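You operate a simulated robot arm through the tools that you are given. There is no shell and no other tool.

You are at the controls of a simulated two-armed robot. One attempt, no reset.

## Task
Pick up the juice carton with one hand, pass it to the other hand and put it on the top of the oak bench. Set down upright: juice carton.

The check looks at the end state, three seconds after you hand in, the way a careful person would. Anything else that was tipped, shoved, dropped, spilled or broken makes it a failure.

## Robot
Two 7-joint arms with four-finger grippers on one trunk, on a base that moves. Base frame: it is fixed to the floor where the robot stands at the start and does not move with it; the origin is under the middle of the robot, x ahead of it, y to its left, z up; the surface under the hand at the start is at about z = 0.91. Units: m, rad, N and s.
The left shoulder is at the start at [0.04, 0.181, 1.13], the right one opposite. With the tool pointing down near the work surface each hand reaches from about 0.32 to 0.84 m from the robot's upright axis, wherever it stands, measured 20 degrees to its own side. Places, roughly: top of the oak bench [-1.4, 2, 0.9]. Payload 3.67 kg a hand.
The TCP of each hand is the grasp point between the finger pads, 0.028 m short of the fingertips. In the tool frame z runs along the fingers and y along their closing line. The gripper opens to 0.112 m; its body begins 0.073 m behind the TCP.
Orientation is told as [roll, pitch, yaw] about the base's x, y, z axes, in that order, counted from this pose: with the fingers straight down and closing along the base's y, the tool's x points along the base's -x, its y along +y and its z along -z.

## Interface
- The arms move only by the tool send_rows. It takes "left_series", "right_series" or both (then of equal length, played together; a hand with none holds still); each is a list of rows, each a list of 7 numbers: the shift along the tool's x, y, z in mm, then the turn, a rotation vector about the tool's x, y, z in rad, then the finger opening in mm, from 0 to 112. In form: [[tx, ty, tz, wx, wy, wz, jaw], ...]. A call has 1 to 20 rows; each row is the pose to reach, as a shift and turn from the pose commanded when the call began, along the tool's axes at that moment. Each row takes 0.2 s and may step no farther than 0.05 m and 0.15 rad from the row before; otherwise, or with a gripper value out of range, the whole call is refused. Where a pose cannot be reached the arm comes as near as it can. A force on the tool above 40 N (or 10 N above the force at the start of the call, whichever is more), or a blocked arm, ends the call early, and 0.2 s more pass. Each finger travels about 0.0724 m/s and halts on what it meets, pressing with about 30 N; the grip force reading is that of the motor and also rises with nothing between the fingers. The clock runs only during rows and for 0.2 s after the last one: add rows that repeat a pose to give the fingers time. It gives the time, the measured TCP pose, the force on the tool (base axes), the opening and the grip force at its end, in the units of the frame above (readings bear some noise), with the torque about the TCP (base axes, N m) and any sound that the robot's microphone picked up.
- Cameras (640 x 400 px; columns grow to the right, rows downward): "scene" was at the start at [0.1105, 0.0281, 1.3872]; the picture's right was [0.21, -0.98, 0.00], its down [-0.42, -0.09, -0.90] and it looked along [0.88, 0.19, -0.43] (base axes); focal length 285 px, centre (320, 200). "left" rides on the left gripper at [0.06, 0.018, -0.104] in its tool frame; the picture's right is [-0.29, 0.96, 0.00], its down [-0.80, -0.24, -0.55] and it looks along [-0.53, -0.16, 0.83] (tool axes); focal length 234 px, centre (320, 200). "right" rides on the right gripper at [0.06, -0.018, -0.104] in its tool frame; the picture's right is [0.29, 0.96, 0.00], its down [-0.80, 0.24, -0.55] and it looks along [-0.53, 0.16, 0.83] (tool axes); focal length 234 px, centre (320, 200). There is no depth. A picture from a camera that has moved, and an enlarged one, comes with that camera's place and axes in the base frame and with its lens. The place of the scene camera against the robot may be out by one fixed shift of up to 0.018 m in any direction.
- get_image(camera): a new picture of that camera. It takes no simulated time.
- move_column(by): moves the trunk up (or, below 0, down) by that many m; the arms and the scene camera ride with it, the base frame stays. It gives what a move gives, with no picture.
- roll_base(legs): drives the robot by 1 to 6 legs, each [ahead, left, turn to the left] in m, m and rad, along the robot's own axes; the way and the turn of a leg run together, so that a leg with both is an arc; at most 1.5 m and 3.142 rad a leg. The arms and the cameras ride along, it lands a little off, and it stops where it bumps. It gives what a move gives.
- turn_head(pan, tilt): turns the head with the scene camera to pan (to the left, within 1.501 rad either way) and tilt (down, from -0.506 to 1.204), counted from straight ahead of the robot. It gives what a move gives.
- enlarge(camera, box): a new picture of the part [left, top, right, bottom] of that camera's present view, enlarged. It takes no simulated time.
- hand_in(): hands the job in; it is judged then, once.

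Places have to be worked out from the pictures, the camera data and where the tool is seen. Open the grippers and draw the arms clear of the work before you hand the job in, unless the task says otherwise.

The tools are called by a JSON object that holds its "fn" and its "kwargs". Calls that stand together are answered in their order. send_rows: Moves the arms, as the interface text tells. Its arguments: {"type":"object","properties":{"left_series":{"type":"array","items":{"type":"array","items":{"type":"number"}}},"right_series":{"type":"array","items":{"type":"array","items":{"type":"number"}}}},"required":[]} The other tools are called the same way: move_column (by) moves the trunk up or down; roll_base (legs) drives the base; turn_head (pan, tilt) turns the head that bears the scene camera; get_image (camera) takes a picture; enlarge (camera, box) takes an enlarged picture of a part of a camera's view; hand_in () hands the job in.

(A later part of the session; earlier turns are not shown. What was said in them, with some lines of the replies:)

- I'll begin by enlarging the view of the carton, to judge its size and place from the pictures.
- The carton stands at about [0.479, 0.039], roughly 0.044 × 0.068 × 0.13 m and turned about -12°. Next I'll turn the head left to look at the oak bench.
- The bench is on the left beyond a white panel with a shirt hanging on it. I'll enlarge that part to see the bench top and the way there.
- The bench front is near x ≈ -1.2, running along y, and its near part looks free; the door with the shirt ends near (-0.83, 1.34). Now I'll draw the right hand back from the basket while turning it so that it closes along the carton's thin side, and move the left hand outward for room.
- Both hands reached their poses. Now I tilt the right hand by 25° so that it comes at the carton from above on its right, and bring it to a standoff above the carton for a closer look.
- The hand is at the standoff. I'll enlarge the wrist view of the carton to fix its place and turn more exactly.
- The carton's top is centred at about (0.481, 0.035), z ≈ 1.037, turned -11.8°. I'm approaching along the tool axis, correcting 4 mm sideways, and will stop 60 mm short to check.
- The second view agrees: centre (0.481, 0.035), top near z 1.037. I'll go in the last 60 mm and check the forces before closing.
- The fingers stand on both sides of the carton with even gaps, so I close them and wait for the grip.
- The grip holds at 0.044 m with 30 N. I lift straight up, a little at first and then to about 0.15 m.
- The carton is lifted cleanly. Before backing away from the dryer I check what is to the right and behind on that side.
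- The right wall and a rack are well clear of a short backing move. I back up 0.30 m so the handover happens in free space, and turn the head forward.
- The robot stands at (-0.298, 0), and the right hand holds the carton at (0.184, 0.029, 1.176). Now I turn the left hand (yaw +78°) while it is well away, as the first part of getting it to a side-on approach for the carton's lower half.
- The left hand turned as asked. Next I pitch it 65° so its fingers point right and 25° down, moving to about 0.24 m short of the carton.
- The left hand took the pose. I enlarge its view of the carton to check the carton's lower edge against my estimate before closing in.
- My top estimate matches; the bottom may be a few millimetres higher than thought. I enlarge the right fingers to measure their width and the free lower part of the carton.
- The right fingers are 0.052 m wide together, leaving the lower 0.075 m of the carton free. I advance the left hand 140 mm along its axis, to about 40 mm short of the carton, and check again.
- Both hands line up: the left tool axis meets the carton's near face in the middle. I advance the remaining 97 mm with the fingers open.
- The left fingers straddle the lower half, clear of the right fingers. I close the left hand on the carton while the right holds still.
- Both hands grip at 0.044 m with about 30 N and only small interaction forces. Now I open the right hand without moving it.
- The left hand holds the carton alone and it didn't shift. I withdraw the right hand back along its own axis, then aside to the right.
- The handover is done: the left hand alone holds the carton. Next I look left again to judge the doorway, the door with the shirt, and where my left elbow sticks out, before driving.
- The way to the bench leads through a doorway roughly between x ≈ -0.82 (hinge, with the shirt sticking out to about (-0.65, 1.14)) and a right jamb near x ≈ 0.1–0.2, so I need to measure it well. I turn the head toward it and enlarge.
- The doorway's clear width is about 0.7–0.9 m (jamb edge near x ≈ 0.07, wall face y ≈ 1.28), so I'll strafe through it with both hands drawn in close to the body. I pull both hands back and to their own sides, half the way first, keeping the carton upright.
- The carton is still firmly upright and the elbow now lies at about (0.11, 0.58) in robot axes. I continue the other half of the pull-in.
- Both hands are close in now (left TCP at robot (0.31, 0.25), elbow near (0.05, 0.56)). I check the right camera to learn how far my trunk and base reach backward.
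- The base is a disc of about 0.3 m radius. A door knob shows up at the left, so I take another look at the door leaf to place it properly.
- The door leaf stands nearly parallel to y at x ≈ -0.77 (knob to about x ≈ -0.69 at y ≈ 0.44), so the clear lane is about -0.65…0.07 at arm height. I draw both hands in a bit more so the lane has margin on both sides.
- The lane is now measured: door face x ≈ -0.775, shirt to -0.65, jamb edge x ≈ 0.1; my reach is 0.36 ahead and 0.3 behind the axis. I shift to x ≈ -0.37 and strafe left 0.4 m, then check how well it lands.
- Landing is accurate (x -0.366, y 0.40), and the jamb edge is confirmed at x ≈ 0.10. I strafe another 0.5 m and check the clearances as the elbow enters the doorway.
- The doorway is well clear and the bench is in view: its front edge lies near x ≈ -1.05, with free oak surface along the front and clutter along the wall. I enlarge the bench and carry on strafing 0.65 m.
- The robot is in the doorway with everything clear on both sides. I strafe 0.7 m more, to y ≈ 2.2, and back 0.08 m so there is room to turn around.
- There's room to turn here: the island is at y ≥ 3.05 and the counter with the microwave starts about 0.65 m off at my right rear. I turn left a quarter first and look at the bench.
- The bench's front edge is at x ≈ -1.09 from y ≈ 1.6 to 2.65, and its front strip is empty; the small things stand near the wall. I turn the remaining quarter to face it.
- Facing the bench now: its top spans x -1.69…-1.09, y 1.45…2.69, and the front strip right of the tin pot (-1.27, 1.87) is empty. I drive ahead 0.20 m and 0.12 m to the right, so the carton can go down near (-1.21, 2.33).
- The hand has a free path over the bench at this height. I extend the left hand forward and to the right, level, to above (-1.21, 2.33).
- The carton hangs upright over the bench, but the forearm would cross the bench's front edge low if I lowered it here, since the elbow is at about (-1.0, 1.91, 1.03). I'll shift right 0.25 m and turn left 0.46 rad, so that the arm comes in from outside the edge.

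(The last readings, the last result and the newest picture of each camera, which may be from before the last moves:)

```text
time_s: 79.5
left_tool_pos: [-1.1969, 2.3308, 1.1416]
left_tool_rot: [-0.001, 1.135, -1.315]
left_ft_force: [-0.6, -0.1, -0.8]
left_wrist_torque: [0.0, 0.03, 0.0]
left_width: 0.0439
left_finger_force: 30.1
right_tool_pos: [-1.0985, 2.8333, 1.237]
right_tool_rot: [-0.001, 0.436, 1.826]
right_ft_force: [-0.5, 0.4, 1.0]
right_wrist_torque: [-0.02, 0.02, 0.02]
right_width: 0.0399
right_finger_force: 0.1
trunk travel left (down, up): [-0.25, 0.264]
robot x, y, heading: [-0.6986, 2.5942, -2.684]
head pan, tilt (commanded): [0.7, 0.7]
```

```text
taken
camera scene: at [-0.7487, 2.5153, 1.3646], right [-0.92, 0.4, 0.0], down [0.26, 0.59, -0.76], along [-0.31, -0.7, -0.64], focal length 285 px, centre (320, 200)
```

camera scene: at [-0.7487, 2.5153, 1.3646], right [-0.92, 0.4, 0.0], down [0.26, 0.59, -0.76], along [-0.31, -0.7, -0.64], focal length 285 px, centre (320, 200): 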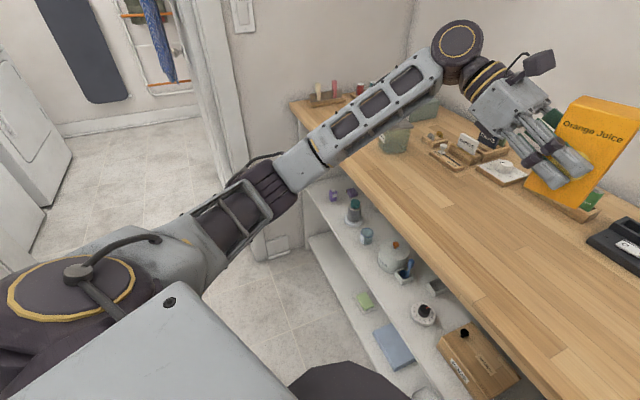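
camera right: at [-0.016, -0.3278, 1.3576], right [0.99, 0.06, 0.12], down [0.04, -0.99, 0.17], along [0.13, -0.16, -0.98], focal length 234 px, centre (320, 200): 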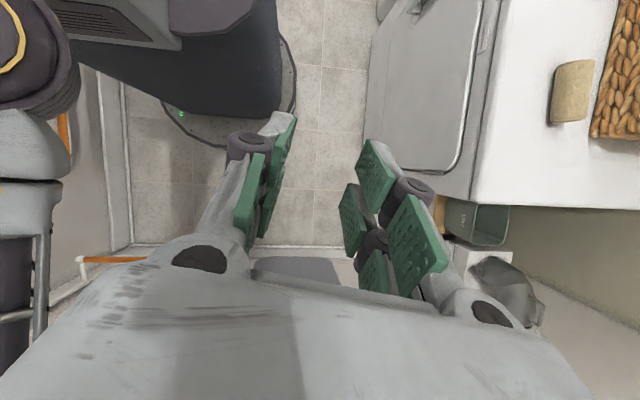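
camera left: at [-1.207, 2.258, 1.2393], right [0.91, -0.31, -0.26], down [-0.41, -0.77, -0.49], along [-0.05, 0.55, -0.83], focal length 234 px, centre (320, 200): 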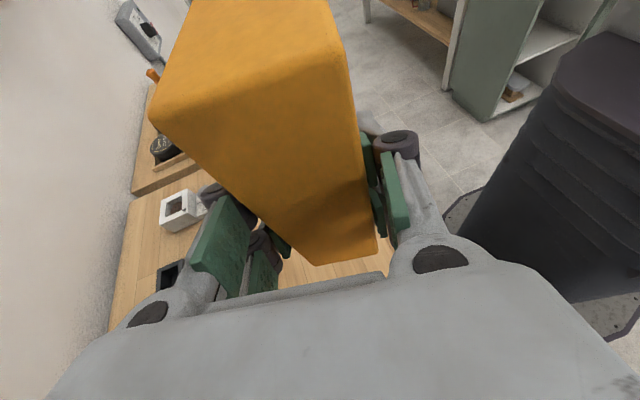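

The elbow is now off the bench and the forearm comes in over the edge with room below. I lower the carton straight down by 0.12 m and check.

{"fn": "send_rows", "kwargs": {"left_series": [[-18, 0, 8.4, 0, 0, 0, 20], [-36, 0, 16.8, 0, 0, 0, 20], [-54, 0, 25.3, 0, 0, 0, 20], [-73, 0, 33.7, 0, 0, 0, 20], [-91, 0, 42.1, 0, 0, 0, 20], [-109, 0, 50.5, 0, 0, 0, 20], [-109, 0, 50.5, 0, 0, 0, 20]]}}

{"fn": "get_image", "kwargs": {"camera": "scene"}}

{"fn": "enlarge", "kwargs": {"camera": "scene", "box": [400, 40, 640, 240]}}

{"fn": "get_image", "kwargs": {"camera": "left"}}

```text
time_s: 81.1
left_tool_pos: [-1.1953, 2.3307, 1.0204]
left_tool_rot: [-0.002, 1.135, -1.316]
left_ft_force: [0.1, 0.3, -0.2]
left_wrist_torque: [0.0, -0.02, 0.01]
left_width: 0.0439
left_finger_force: 30.0
right_tool_pos: [-1.0985, 2.8343, 1.2373]
right_tool_rot: [0.001, 0.435, 1.824]
right_ft_force: [-0.4, -0.4, -0.2]
right_wrist_torque: [0.0, -0.02, 0.02]
right_width: 0.04
right_finger_force: 0.1
trunk travel left (down, up): [-0.25, 0.264]
robot x, y, heading: [-0.6991, 2.5958, -2.682]
head pan, tilt (commanded): [0.7, 0.7]
```

```text
taken
camera scene: at [-0.7485, 2.5154, 1.3646], right [-0.92, 0.4, 0.0], down [0.26, 0.59, -0.76], along [-0.3, -0.7, -0.64], focal length 285 px, centre (320, 200)
```

scene: 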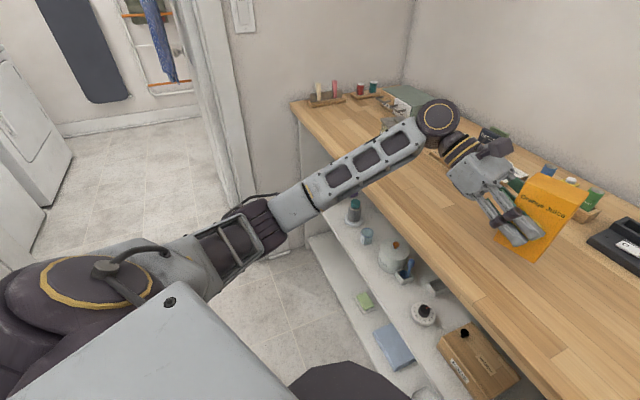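

```text
2.00 times, centred on (520, 140) of scene
camera zoom: at [-0.7485, 2.5154, 1.3646], right [-0.92, 0.4, 0.0], down [0.26, 0.59, -0.76], along [-0.3, -0.7, -0.64], focal length 571 px, centre (-80, 320)
```

zoom: 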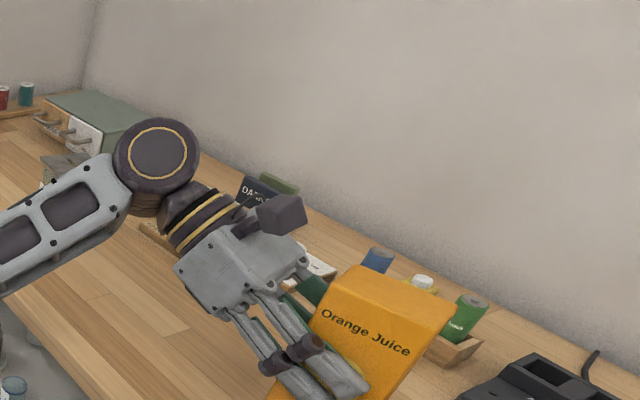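

```text
taken
camera left: at [-1.1615, 2.2672, 1.1189], right [0.96, 0.12, -0.26], down [-0.02, -0.87, -0.49], along [-0.29, 0.47, -0.83], focal length 234 px, centre (320, 200)
```

left: 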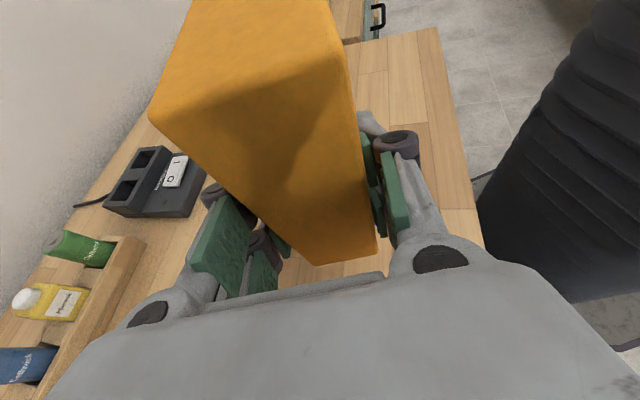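

The carton's edges run to the vertical vanishing point, so it is upright; its bottom should be about 0.07 m over the bench. I lower 45 mm more and then read the forces.

{"fn": "send_rows", "kwargs": {"left_series": [[-13.6, 0, 6.3, 0, 0, 0, 20], [-27.2, 0, 12.6, 0, 0, 0, 20], [-40.8, 0, 19, 0, 0, 0, 20], [-40.8, 0, 19, 0, 0, 0, 20]]}}

{"fn": "get_image", "kwargs": {"camera": "scene"}}

{"fn": "enlarge", "kwargs": {"camera": "scene", "box": [420, 130, 620, 290]}}

```text
time_s: 82.1
left_tool_pos: [-1.1962, 2.3301, 0.9762]
left_tool_rot: [-0.003, 1.132, -1.316]
left_ft_force: [-0.2, 0.8, -1.3]
left_wrist_torque: [-0.02, 0.0, -0.01]
left_width: 0.044
left_finger_force: 29.6
right_tool_pos: [-1.0977, 2.8339, 1.2358]
right_tool_rot: [0.0, 0.437, 1.825]
right_ft_force: [0.3, 0.1, -0.4]
right_wrist_torque: [0.0, 0.0, 0.03]
right_width: 0.0398
right_finger_force: 0.1
trunk travel left (down, up): [-0.25, 0.264]
robot x, y, heading: [-0.6988, 2.5972, -2.681]
head pan, tilt (commanded): [0.7, 0.7]
```

```text
taken
camera scene: at [-0.7485, 2.5154, 1.3646], right [-0.92, 0.4, 0.0], down [0.26, 0.59, -0.76], along [-0.3, -0.7, -0.64], focal length 285 px, centre (320, 200)
```

scene: 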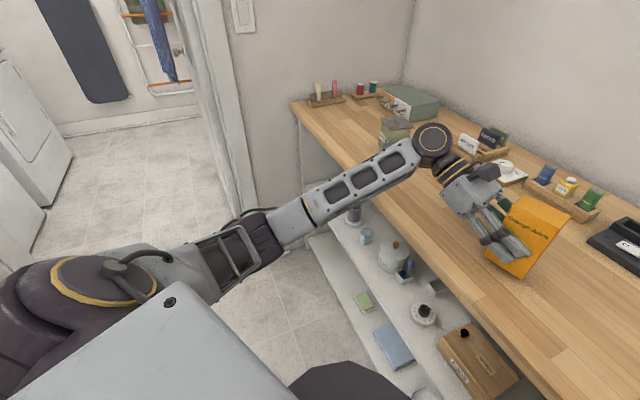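

```text
2.50 times, centred on (520, 210) of scene
camera zoom: at [-0.7485, 2.5154, 1.3646], right [-0.92, 0.4, 0.0], down [0.26, 0.59, -0.76], along [-0.3, -0.7, -0.64], focal length 713 px, centre (-180, 175)
```

zoom: 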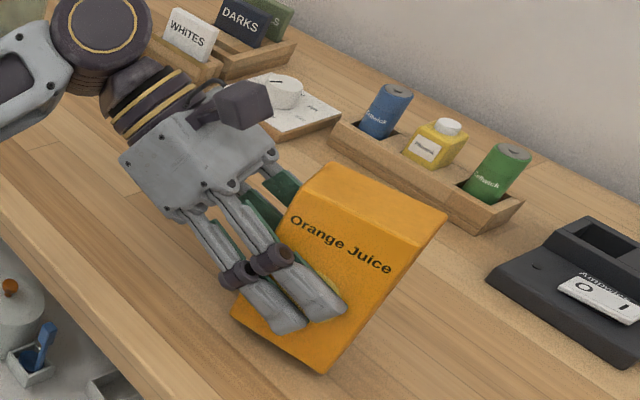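

No contact yet (force near zero), TCP z 0.976. I lower in 4 mm steps and watch the vertical force.

{"fn": "send_rows", "kwargs": {"left_series": [[-3.6, 0, 1.7, 0, 0, 0, 20], [-7.3, 0, 3.4, 0, 0, 0, 20], [-10.9, 0, 5.1, 0, 0, 0, 20], [-14.5, 0, 6.7, 0, 0, 0, 20], [-14.5, 0, 6.7, 0, 0, 0, 20]]}}

{"fn": "enlarge", "kwargs": {"camera": "scene", "box": [420, 130, 620, 290]}}

```text
time_s: 83.3
left_tool_pos: [-1.1961, 2.3312, 0.9637]
left_tool_rot: [-0.012, 1.136, -1.325]
left_ft_force: [-3.6, -1.2, 20.1]
left_wrist_torque: [-0.3, -0.12, -0.01]
left_width: 0.044
left_finger_force: 29.9
right_tool_pos: [-1.0965, 2.8336, 1.2379]
right_tool_rot: [0.002, 0.436, 1.824]
right_ft_force: [-0.1, 0.1, -0.2]
right_wrist_torque: [0.01, 0.01, -0.01]
right_width: 0.04
right_finger_force: 0.1
trunk travel left (down, up): [-0.25, 0.264]
robot x, y, heading: [-0.6962, 2.5902, -2.683]
head pan, tilt (commanded): [0.7, 0.7]
```

```text
2.50 times, centred on (520, 210) of scene
camera zoom: at [-0.7475, 2.5159, 1.3648], right [-0.92, 0.4, 0.0], down [0.26, 0.59, -0.77], along [-0.31, -0.7, -0.64], focal length 713 px, centre (-180, 175)
```

zoom: 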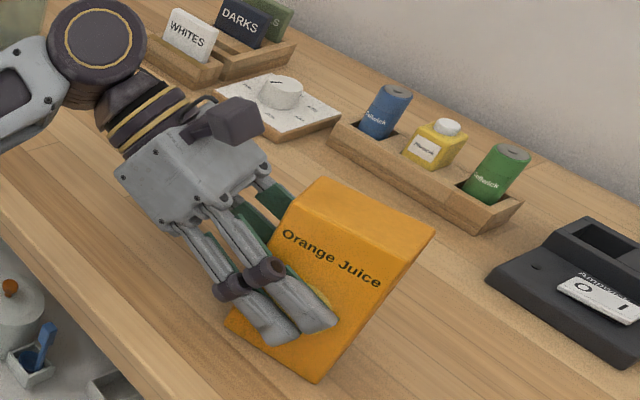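

Contact: 20 N upward at TCP z 0.964, with little torque, so the carton stands on the bench top. I ease off about 3 mm and take a close look at how the carton sits before opening.

{"fn": "send_rows", "kwargs": {"left_series": [[1.4, 0, -0.6, 0, 0, 0, 20], [2.7, 0, -1.3, 0, 0, 0, 20], [2.7, 0, -1.3, 0, 0, 0, 20]]}}

{"fn": "enlarge", "kwargs": {"camera": "scene", "box": [470, 170, 570, 290]}}

{"fn": "get_image", "kwargs": {"camera": "left"}}

```text
time_s: 84.1
left_tool_pos: [-1.1963, 2.331, 0.9631]
left_tool_rot: [-0.003, 1.133, -1.317]
left_ft_force: [-3.4, 2.3, 14.4]
left_wrist_torque: [0.31, 0.17, 0.0]
left_width: 0.0441
left_finger_force: 29.5
right_tool_pos: [-1.0961, 2.8342, 1.2368]
right_tool_rot: [-0.001, 0.435, 1.825]
right_ft_force: [0.1, 1.0, -0.3]
right_wrist_torque: [0.03, 0.0, 0.01]
right_width: 0.0401
right_finger_force: 0.0
trunk travel left (down, up): [-0.25, 0.264]
robot x, y, heading: [-0.6952, 2.5981, -2.683]
head pan, tilt (commanded): [0.7, 0.7]
```

```text
3.33 times, centred on (520, 230) of scene
camera zoom: at [-0.7478, 2.5162, 1.3647], right [-0.92, 0.4, 0.0], down [0.26, 0.59, -0.77], along [-0.31, -0.7, -0.64], focal length 951 px, centre (-347, 100)
```

zoom: 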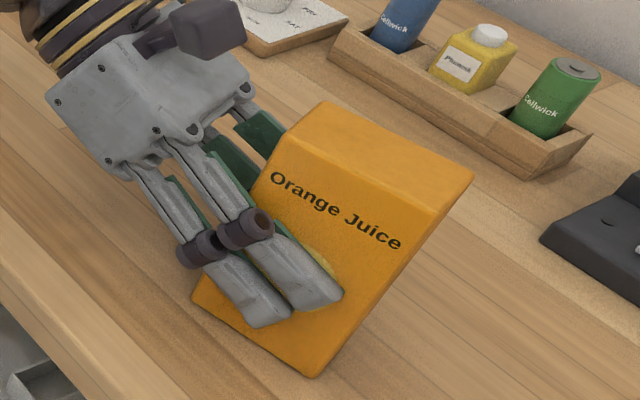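

```text
taken
camera left: at [-1.161, 2.2675, 1.0613], right [0.96, 0.12, -0.26], down [-0.02, -0.87, -0.49], along [-0.29, 0.47, -0.83], focal length 234 px, centre (320, 200)
```

left: 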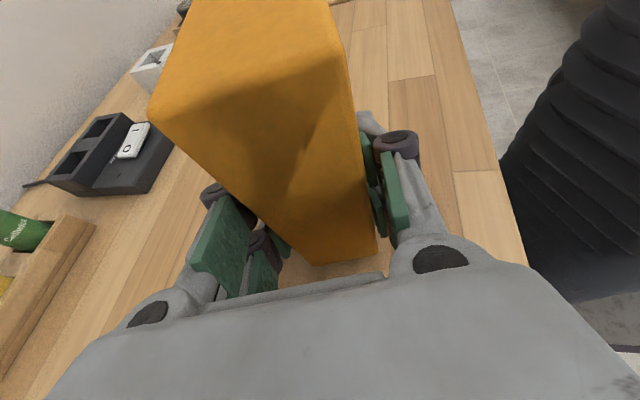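

The contact point lies within the carton's base, so it sits flat; the load is still 14 N. I ease up 2 mm more before letting go.

{"fn": "send_rows", "kwargs": {"left_series": [[0.9, 0, -0.4, 0, 0, 0, 20], [1.8, 0, -0.8, 0, 0, 0, 20], [1.8, 0, -0.8, 0, 0, 0, 20]]}}

```text
time_s: 84.9
left_tool_pos: [-1.1961, 2.3301, 0.9628]
left_tool_rot: [0.004, 1.131, -1.309]
left_ft_force: [0.1, -0.3, 0.5]
left_wrist_torque: [-0.02, 0.04, 0.0]
left_width: 0.044
left_finger_force: 30.5
right_tool_pos: [-1.0978, 2.8331, 1.2365]
right_tool_rot: [0.0, 0.436, 1.827]
right_ft_force: [0.0, -1.0, 0.6]
right_wrist_torque: [-0.02, -0.01, 0.02]
right_width: 0.0401
right_finger_force: 0.1
trunk travel left (down, up): [-0.25, 0.264]
robot x, y, heading: [-0.6969, 2.5934, -2.683]
head pan, tilt (commanded): [0.7, 0.7]
```

The load is now near zero with the carton just on the surface. I open the left fingers gently while holding the hand still.

{"fn": "send_rows", "kwargs": {"left_series": [[0, 0, 0, 0, 0, 0, 44], [0, 0, 0, 0, 0, 0, 48], [0, 0, 0, 0, 0, 0, 54], [0, 0, 0, 0, 0, 0, 64], [0, 0, 0, 0, 0, 0, 76], [0, 0, 0, 0, 0, 0, 86], [0, 0, 0, 0, 0, 0, 86]]}}

{"fn": "enlarge", "kwargs": {"camera": "scene", "box": [420, 130, 620, 290]}}

{"fn": "get_image", "kwargs": {"camera": "left"}}

```text
time_s: 86.5
left_tool_pos: [-1.1963, 2.3307, 0.9643]
left_tool_rot: [0.0, 1.135, -1.317]
left_ft_force: [0.7, -0.3, -0.5]
left_wrist_torque: [0.04, -0.03, 0.0]
left_width: 0.086
left_finger_force: 0.1
right_tool_pos: [-1.0984, 2.8324, 1.2368]
right_tool_rot: [0.0, 0.437, 1.824]
right_ft_force: [-0.6, -0.1, -0.3]
right_wrist_torque: [-0.02, 0.03, 0.0]
right_width: 0.0399
right_finger_force: 0.1
trunk travel left (down, up): [-0.25, 0.264]
robot x, y, heading: [-0.6982, 2.5938, -2.681]
head pan, tilt (commanded): [0.7, 0.7]
```

```text
2.50 times, centred on (520, 210) of scene
camera zoom: at [-0.7486, 2.5153, 1.3646], right [-0.92, 0.4, 0.0], down [0.26, 0.59, -0.76], along [-0.3, -0.7, -0.64], focal length 713 px, centre (-180, 175)
```

zoom: 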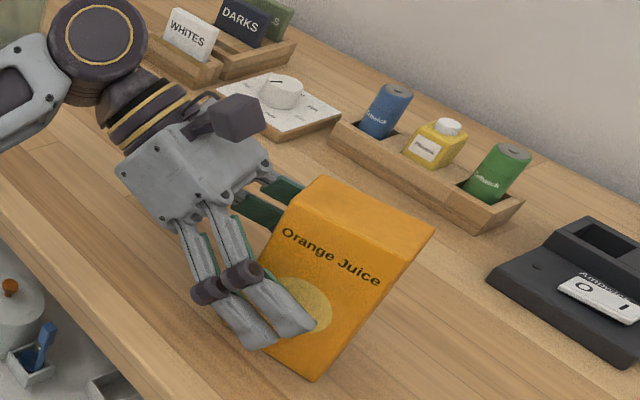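

```text
taken
camera left: at [-1.1614, 2.2667, 1.063], right [0.96, 0.12, -0.26], down [-0.02, -0.87, -0.49], along [-0.29, 0.47, -0.83], focal length 234 px, centre (320, 200)
```

left: 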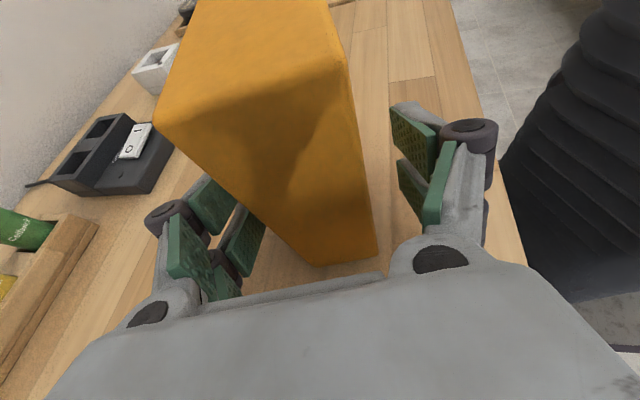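

The carton stands free on the bench. I withdraw the left hand back along its own axis, which also rises, keeping the fingers open.

{"fn": "send_rows", "kwargs": {"left_series": [[0, 0, -15, 0, 0, 0, 86], [0, 0, -35, 0, 0, 0, 86], [0, 0, -60, 0, 0, 0, 86], [0, 0, -85, 0, 0, 0, 86], [0, 0, -110, 0, 0, 0, 86], [0, 0, -130, 0, 0, 0, 86], [0, 0, -130, 0, 0, 0, 86]]}}

{"fn": "get_image", "kwargs": {"camera": "scene"}}

{"fn": "get_image", "kwargs": {"camera": "left"}}

```text
time_s: 88.1
left_tool_pos: [-1.1661, 2.216, 1.0214]
left_tool_rot: [0.0, 1.135, -1.316]
left_ft_force: [-0.2, 0.2, 0.6]
left_wrist_torque: [-0.02, 0.02, -0.03]
left_width: 0.086
left_finger_force: 0.0
right_tool_pos: [-1.0971, 2.8333, 1.2365]
right_tool_rot: [-0.002, 0.437, 1.824]
right_ft_force: [0.3, -0.2, -0.4]
right_wrist_torque: [0.03, -0.02, -0.03]
right_width: 0.0401
right_finger_force: 0.1
trunk travel left (down, up): [-0.25, 0.264]
robot x, y, heading: [-0.6965, 2.594, -2.683]
head pan, tilt (commanded): [0.7, 0.7]
```

```text
taken
camera scene: at [-0.7487, 2.5155, 1.3646], right [-0.92, 0.4, 0.0], down [0.26, 0.59, -0.76], along [-0.3, -0.7, -0.64], focal length 285 px, centre (320, 200)
```

scene: 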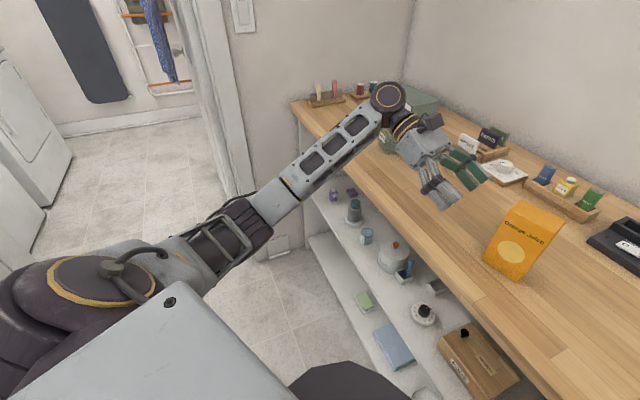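

```text
taken
camera left: at [-1.1313, 2.1528, 1.1181], right [0.96, 0.12, -0.26], down [-0.02, -0.87, -0.49], along [-0.29, 0.47, -0.83], focal length 234 px, centre (320, 200)
```

left: 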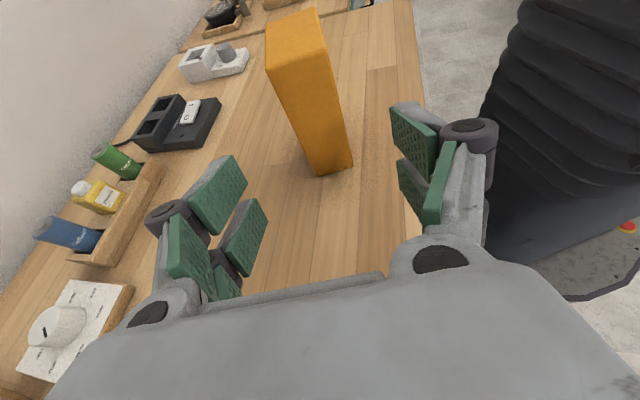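

The carton stands upright alone at about (-1.20, 2.34). I raise the left hand 0.12 m, clear of everything on the bench, and then back the base away.

{"fn": "send_rows", "kwargs": {"left_series": [[22, 0, -10, 0, 0, 0, 86], [44, 0, -20, 0, 0, 0, 86], [66, 0, -30, 0, 0, 0, 86], [88, 0, -41, 0, 0, 0, 86], [109, 0, -51, 0, 0, 0, 86], [109, 0, -51, 0, 0, 0, 86]]}}

{"fn": "roll_base", "kwargs": {"legs": [[-0.22, 0, 0]]}}

{"fn": "turn_head", "kwargs": {"pan": -0.1, "tilt": 0.5}}

{"fn": "get_image", "kwargs": {"camera": "scene"}}

```text
time_s: 89.5
left_tool_pos: [-1.166, 2.2155, 1.1413]
left_tool_rot: [0.0, 1.133, -1.313]
left_ft_force: [-0.6, 0.4, 0.1]
left_wrist_torque: [0.03, 0.03, -0.01]
left_width: 0.086
left_finger_force: 0.2
right_tool_pos: [-1.0971, 2.8334, 1.2374]
right_tool_rot: [-0.002, 0.435, 1.825]
right_ft_force: [0.3, -0.5, 0.2]
right_wrist_torque: [-0.04, 0.0, -0.02]
right_width: 0.0398
right_finger_force: 0.0
trunk travel left (down, up): [-0.25, 0.264]
robot x, y, heading: [-0.6979, 2.593, -2.676]
head pan, tilt (commanded): [0.7, 0.7]
```

```text
time_s: 91.2
left_tool_pos: [-0.9681, 2.3125, 1.1414]
left_tool_rot: [-0.002, 1.135, -1.313]
left_ft_force: [0.2, -1.0, -0.7]
left_wrist_torque: [0.03, -0.01, 0.01]
left_width: 0.0858
left_finger_force: 0.0
right_tool_pos: [-0.9001, 2.9298, 1.2371]
right_tool_rot: [0.0, 0.435, 1.827]
right_ft_force: [1.0, -0.3, -0.6]
right_wrist_torque: [-0.03, 0.04, 0.01]
right_width: 0.0401
right_finger_force: 0.1
trunk travel left (down, up): [-0.25, 0.264]
robot x, y, heading: [-0.4991, 2.6891, -2.68]
head pan, tilt (commanded): [0.7, 0.7]
```

```text
time_s: 92.4
left_tool_pos: [-0.9684, 2.3141, 1.1404]
left_tool_rot: [0.0, 1.134, -1.313]
left_ft_force: [0.8, 0.7, 0.4]
left_wrist_torque: [-0.01, 0.0, 0.0]
left_width: 0.0859
left_finger_force: 0.0
right_tool_pos: [-0.9009, 2.9312, 1.2372]
right_tool_rot: [-0.001, 0.436, 1.827]
right_ft_force: [-0.3, -1.0, 0.4]
right_wrist_torque: [-0.02, 0.01, 0.05]
right_width: 0.04
right_finger_force: 0.0
trunk travel left (down, up): [-0.25, 0.264]
robot x, y, heading: [-0.4965, 2.69, -2.68]
head pan, tilt (commanded): [-0.099, 0.499]
```

```text
taken
camera scene: at [-0.6028, 2.6587, 1.3823], right [-0.36, 0.93, 0.0], down [0.45, 0.17, -0.88], along [-0.82, -0.31, -0.48], focal length 285 px, centre (320, 200)
```

scene: 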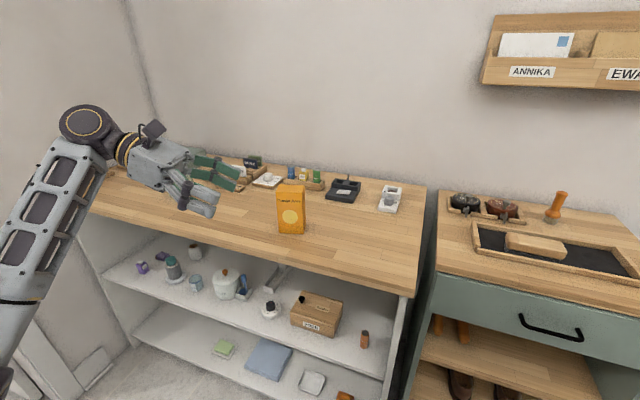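

The carton stands upright on the bench, clear of all other things. I open both grippers fully and draw the left arm farther back and down off the bench side so I can check the things behind it.

{"fn": "send_rows", "kwargs": {"left_series": [[0, 25, -10, 0, 0, 0, 95], [0, 50, -20, 0, 0, 0, 105], [0, 75, -30, 0, 0, 0, 112], [0, 100, -40, 0, 0, 0, 112], [0, 100, -40, 0, 0, 0, 112]], "right_series": [[0, 0, 0, 0, 0, 0, 60], [0, 0, 0, 0, 0, 0, 80], [0, 0, 0, 0, 0, 0, 100], [0, 0, 0, 0, 0, 0, 112], [0, 0, 0, 0, 0, 0, 112]]}}

{"fn": "get_image", "kwargs": {"camera": "scene"}}

{"fn": "enlarge", "kwargs": {"camera": "scene", "box": [100, 130, 420, 300]}}

```text
time_s: 93.6
left_tool_pos: [-0.8631, 2.3044, 1.1576]
left_tool_rot: [0.004, 1.134, -1.313]
left_ft_force: [0.6, 1.0, -0.6]
left_wrist_torque: [-0.03, -0.01, -0.01]
left_width: 0.1119
left_finger_force: 0.1
right_tool_pos: [-0.9028, 2.9312, 1.2365]
right_tool_rot: [-0.001, 0.437, 1.826]
right_ft_force: [-0.7, -0.5, 0.7]
right_wrist_torque: [-0.04, -0.02, 0.01]
right_width: 0.112
right_finger_force: 0.1
trunk travel left (down, up): [-0.25, 0.264]
robot x, y, heading: [-0.5039, 2.6895, -2.681]
head pan, tilt (commanded): [-0.099, 0.499]
```

```text
taken
camera scene: at [-0.6039, 2.6589, 1.3822], right [-0.36, 0.93, 0.0], down [0.45, 0.17, -0.88], along [-0.82, -0.31, -0.48], focal length 285 px, centre (320, 200)
```

scene: 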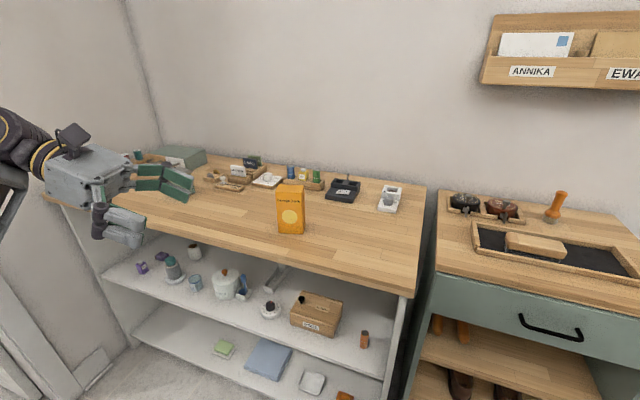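

```text
2.00 times, centred on (260, 215) of scene
camera zoom: at [-0.6039, 2.6589, 1.3822], right [-0.36, 0.93, 0.0], down [0.45, 0.17, -0.88], along [-0.82, -0.31, -0.48], focal length 571 px, centre (440, 170)
```

zoom: 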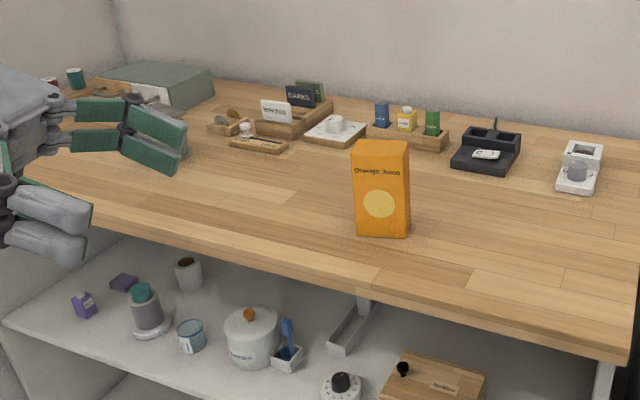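

The carton is upright and its neighbours look untouched; only the tin pot is hidden behind my left hand. I draw that hand back further to check it.

{"fn": "send_rows", "kwargs": {"left_series": [[0, 30, -15, 0, 0, 0, 112], [0, 60, -30, 0, 0, 0, 112], [0, 90, -45, 0, 0, 0, 112], [0, 120, -60, 0, 0, 0, 112], [0, 120, -60, 0, 0, 0, 112]]}}

{"fn": "get_image", "kwargs": {"camera": "scene"}}

{"fn": "enlarge", "kwargs": {"camera": "scene", "box": [100, 130, 340, 290]}}

```text
time_s: 94.8
left_tool_pos: [-0.7346, 2.2826, 1.1823]
left_tool_rot: [0.002, 1.132, -1.31]
left_ft_force: [-1.1, 1.1, -0.5]
left_wrist_torque: [-0.01, -0.01, -0.04]
left_width: 0.1119
left_finger_force: 0.1
right_tool_pos: [-0.9015, 2.9306, 1.2361]
right_tool_rot: [-0.001, 0.436, 1.824]
right_ft_force: [-0.2, -0.4, -0.1]
right_wrist_torque: [-0.02, -0.03, -0.01]
right_width: 0.1124
right_finger_force: 0.2
trunk travel left (down, up): [-0.25, 0.264]
robot x, y, heading: [-0.5015, 2.6906, -2.679]
head pan, tilt (commanded): [-0.099, 0.499]
```

```text
taken
camera scene: at [-0.6042, 2.6587, 1.3822], right [-0.36, 0.93, 0.0], down [0.45, 0.17, -0.88], along [-0.82, -0.31, -0.48], focal length 285 px, centre (320, 200)
```

scene: 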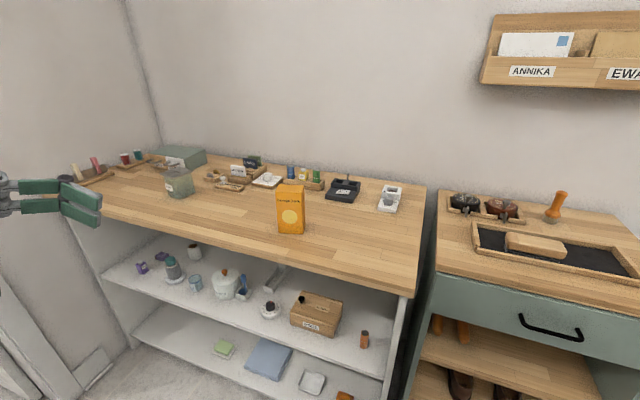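

```text
2.50 times, centred on (220, 210) of scene
camera zoom: at [-0.6042, 2.6587, 1.3822], right [-0.36, 0.93, 0.0], down [0.45, 0.17, -0.88], along [-0.82, -0.31, -0.48], focal length 713 px, centre (570, 175)
```

zoom: 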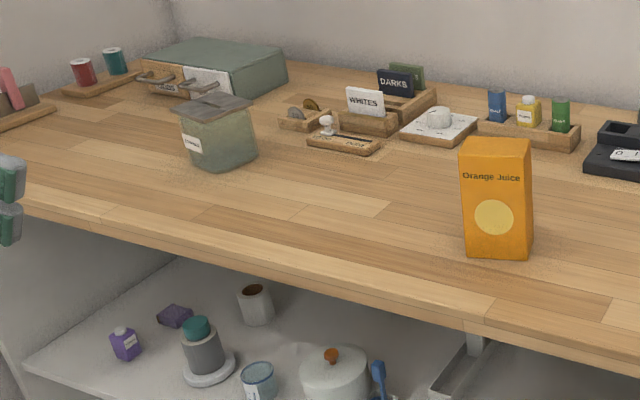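

The carton stands upright on the oak bench, the pot and all the other things on it are untouched, both grippers are open and empty, and both arms are clear of the bench. I hand the job in.

{"fn": "hand_in", "kwargs": {}}

```text
The job is handed in.
```

The juice carton is standing upright on top of the oak bench, and I've handed the job in. I haven't seen the result of the check.

- **Handover:** The right hand picked the carton up from the dryer and the left hand took it over in mid-air. The left hand then carried it through the doorway and set it down.
- **Where it stands:** The carton is at about (-1.20, 2.34), roughly 0.11 m in from the bench's front edge. The last pictures show it standing straight, well apart from everything else there.
- **Everything else:** I felt no bumps while driving or moving the arms. In the last pictures, the other things on the bench, including the tin pot, looked untouched. I did not look back at the dryer top or the shirt on the door after passing them.
- **Hands:** Both grippers are open and empty, and both arms are drawn back from the bench.
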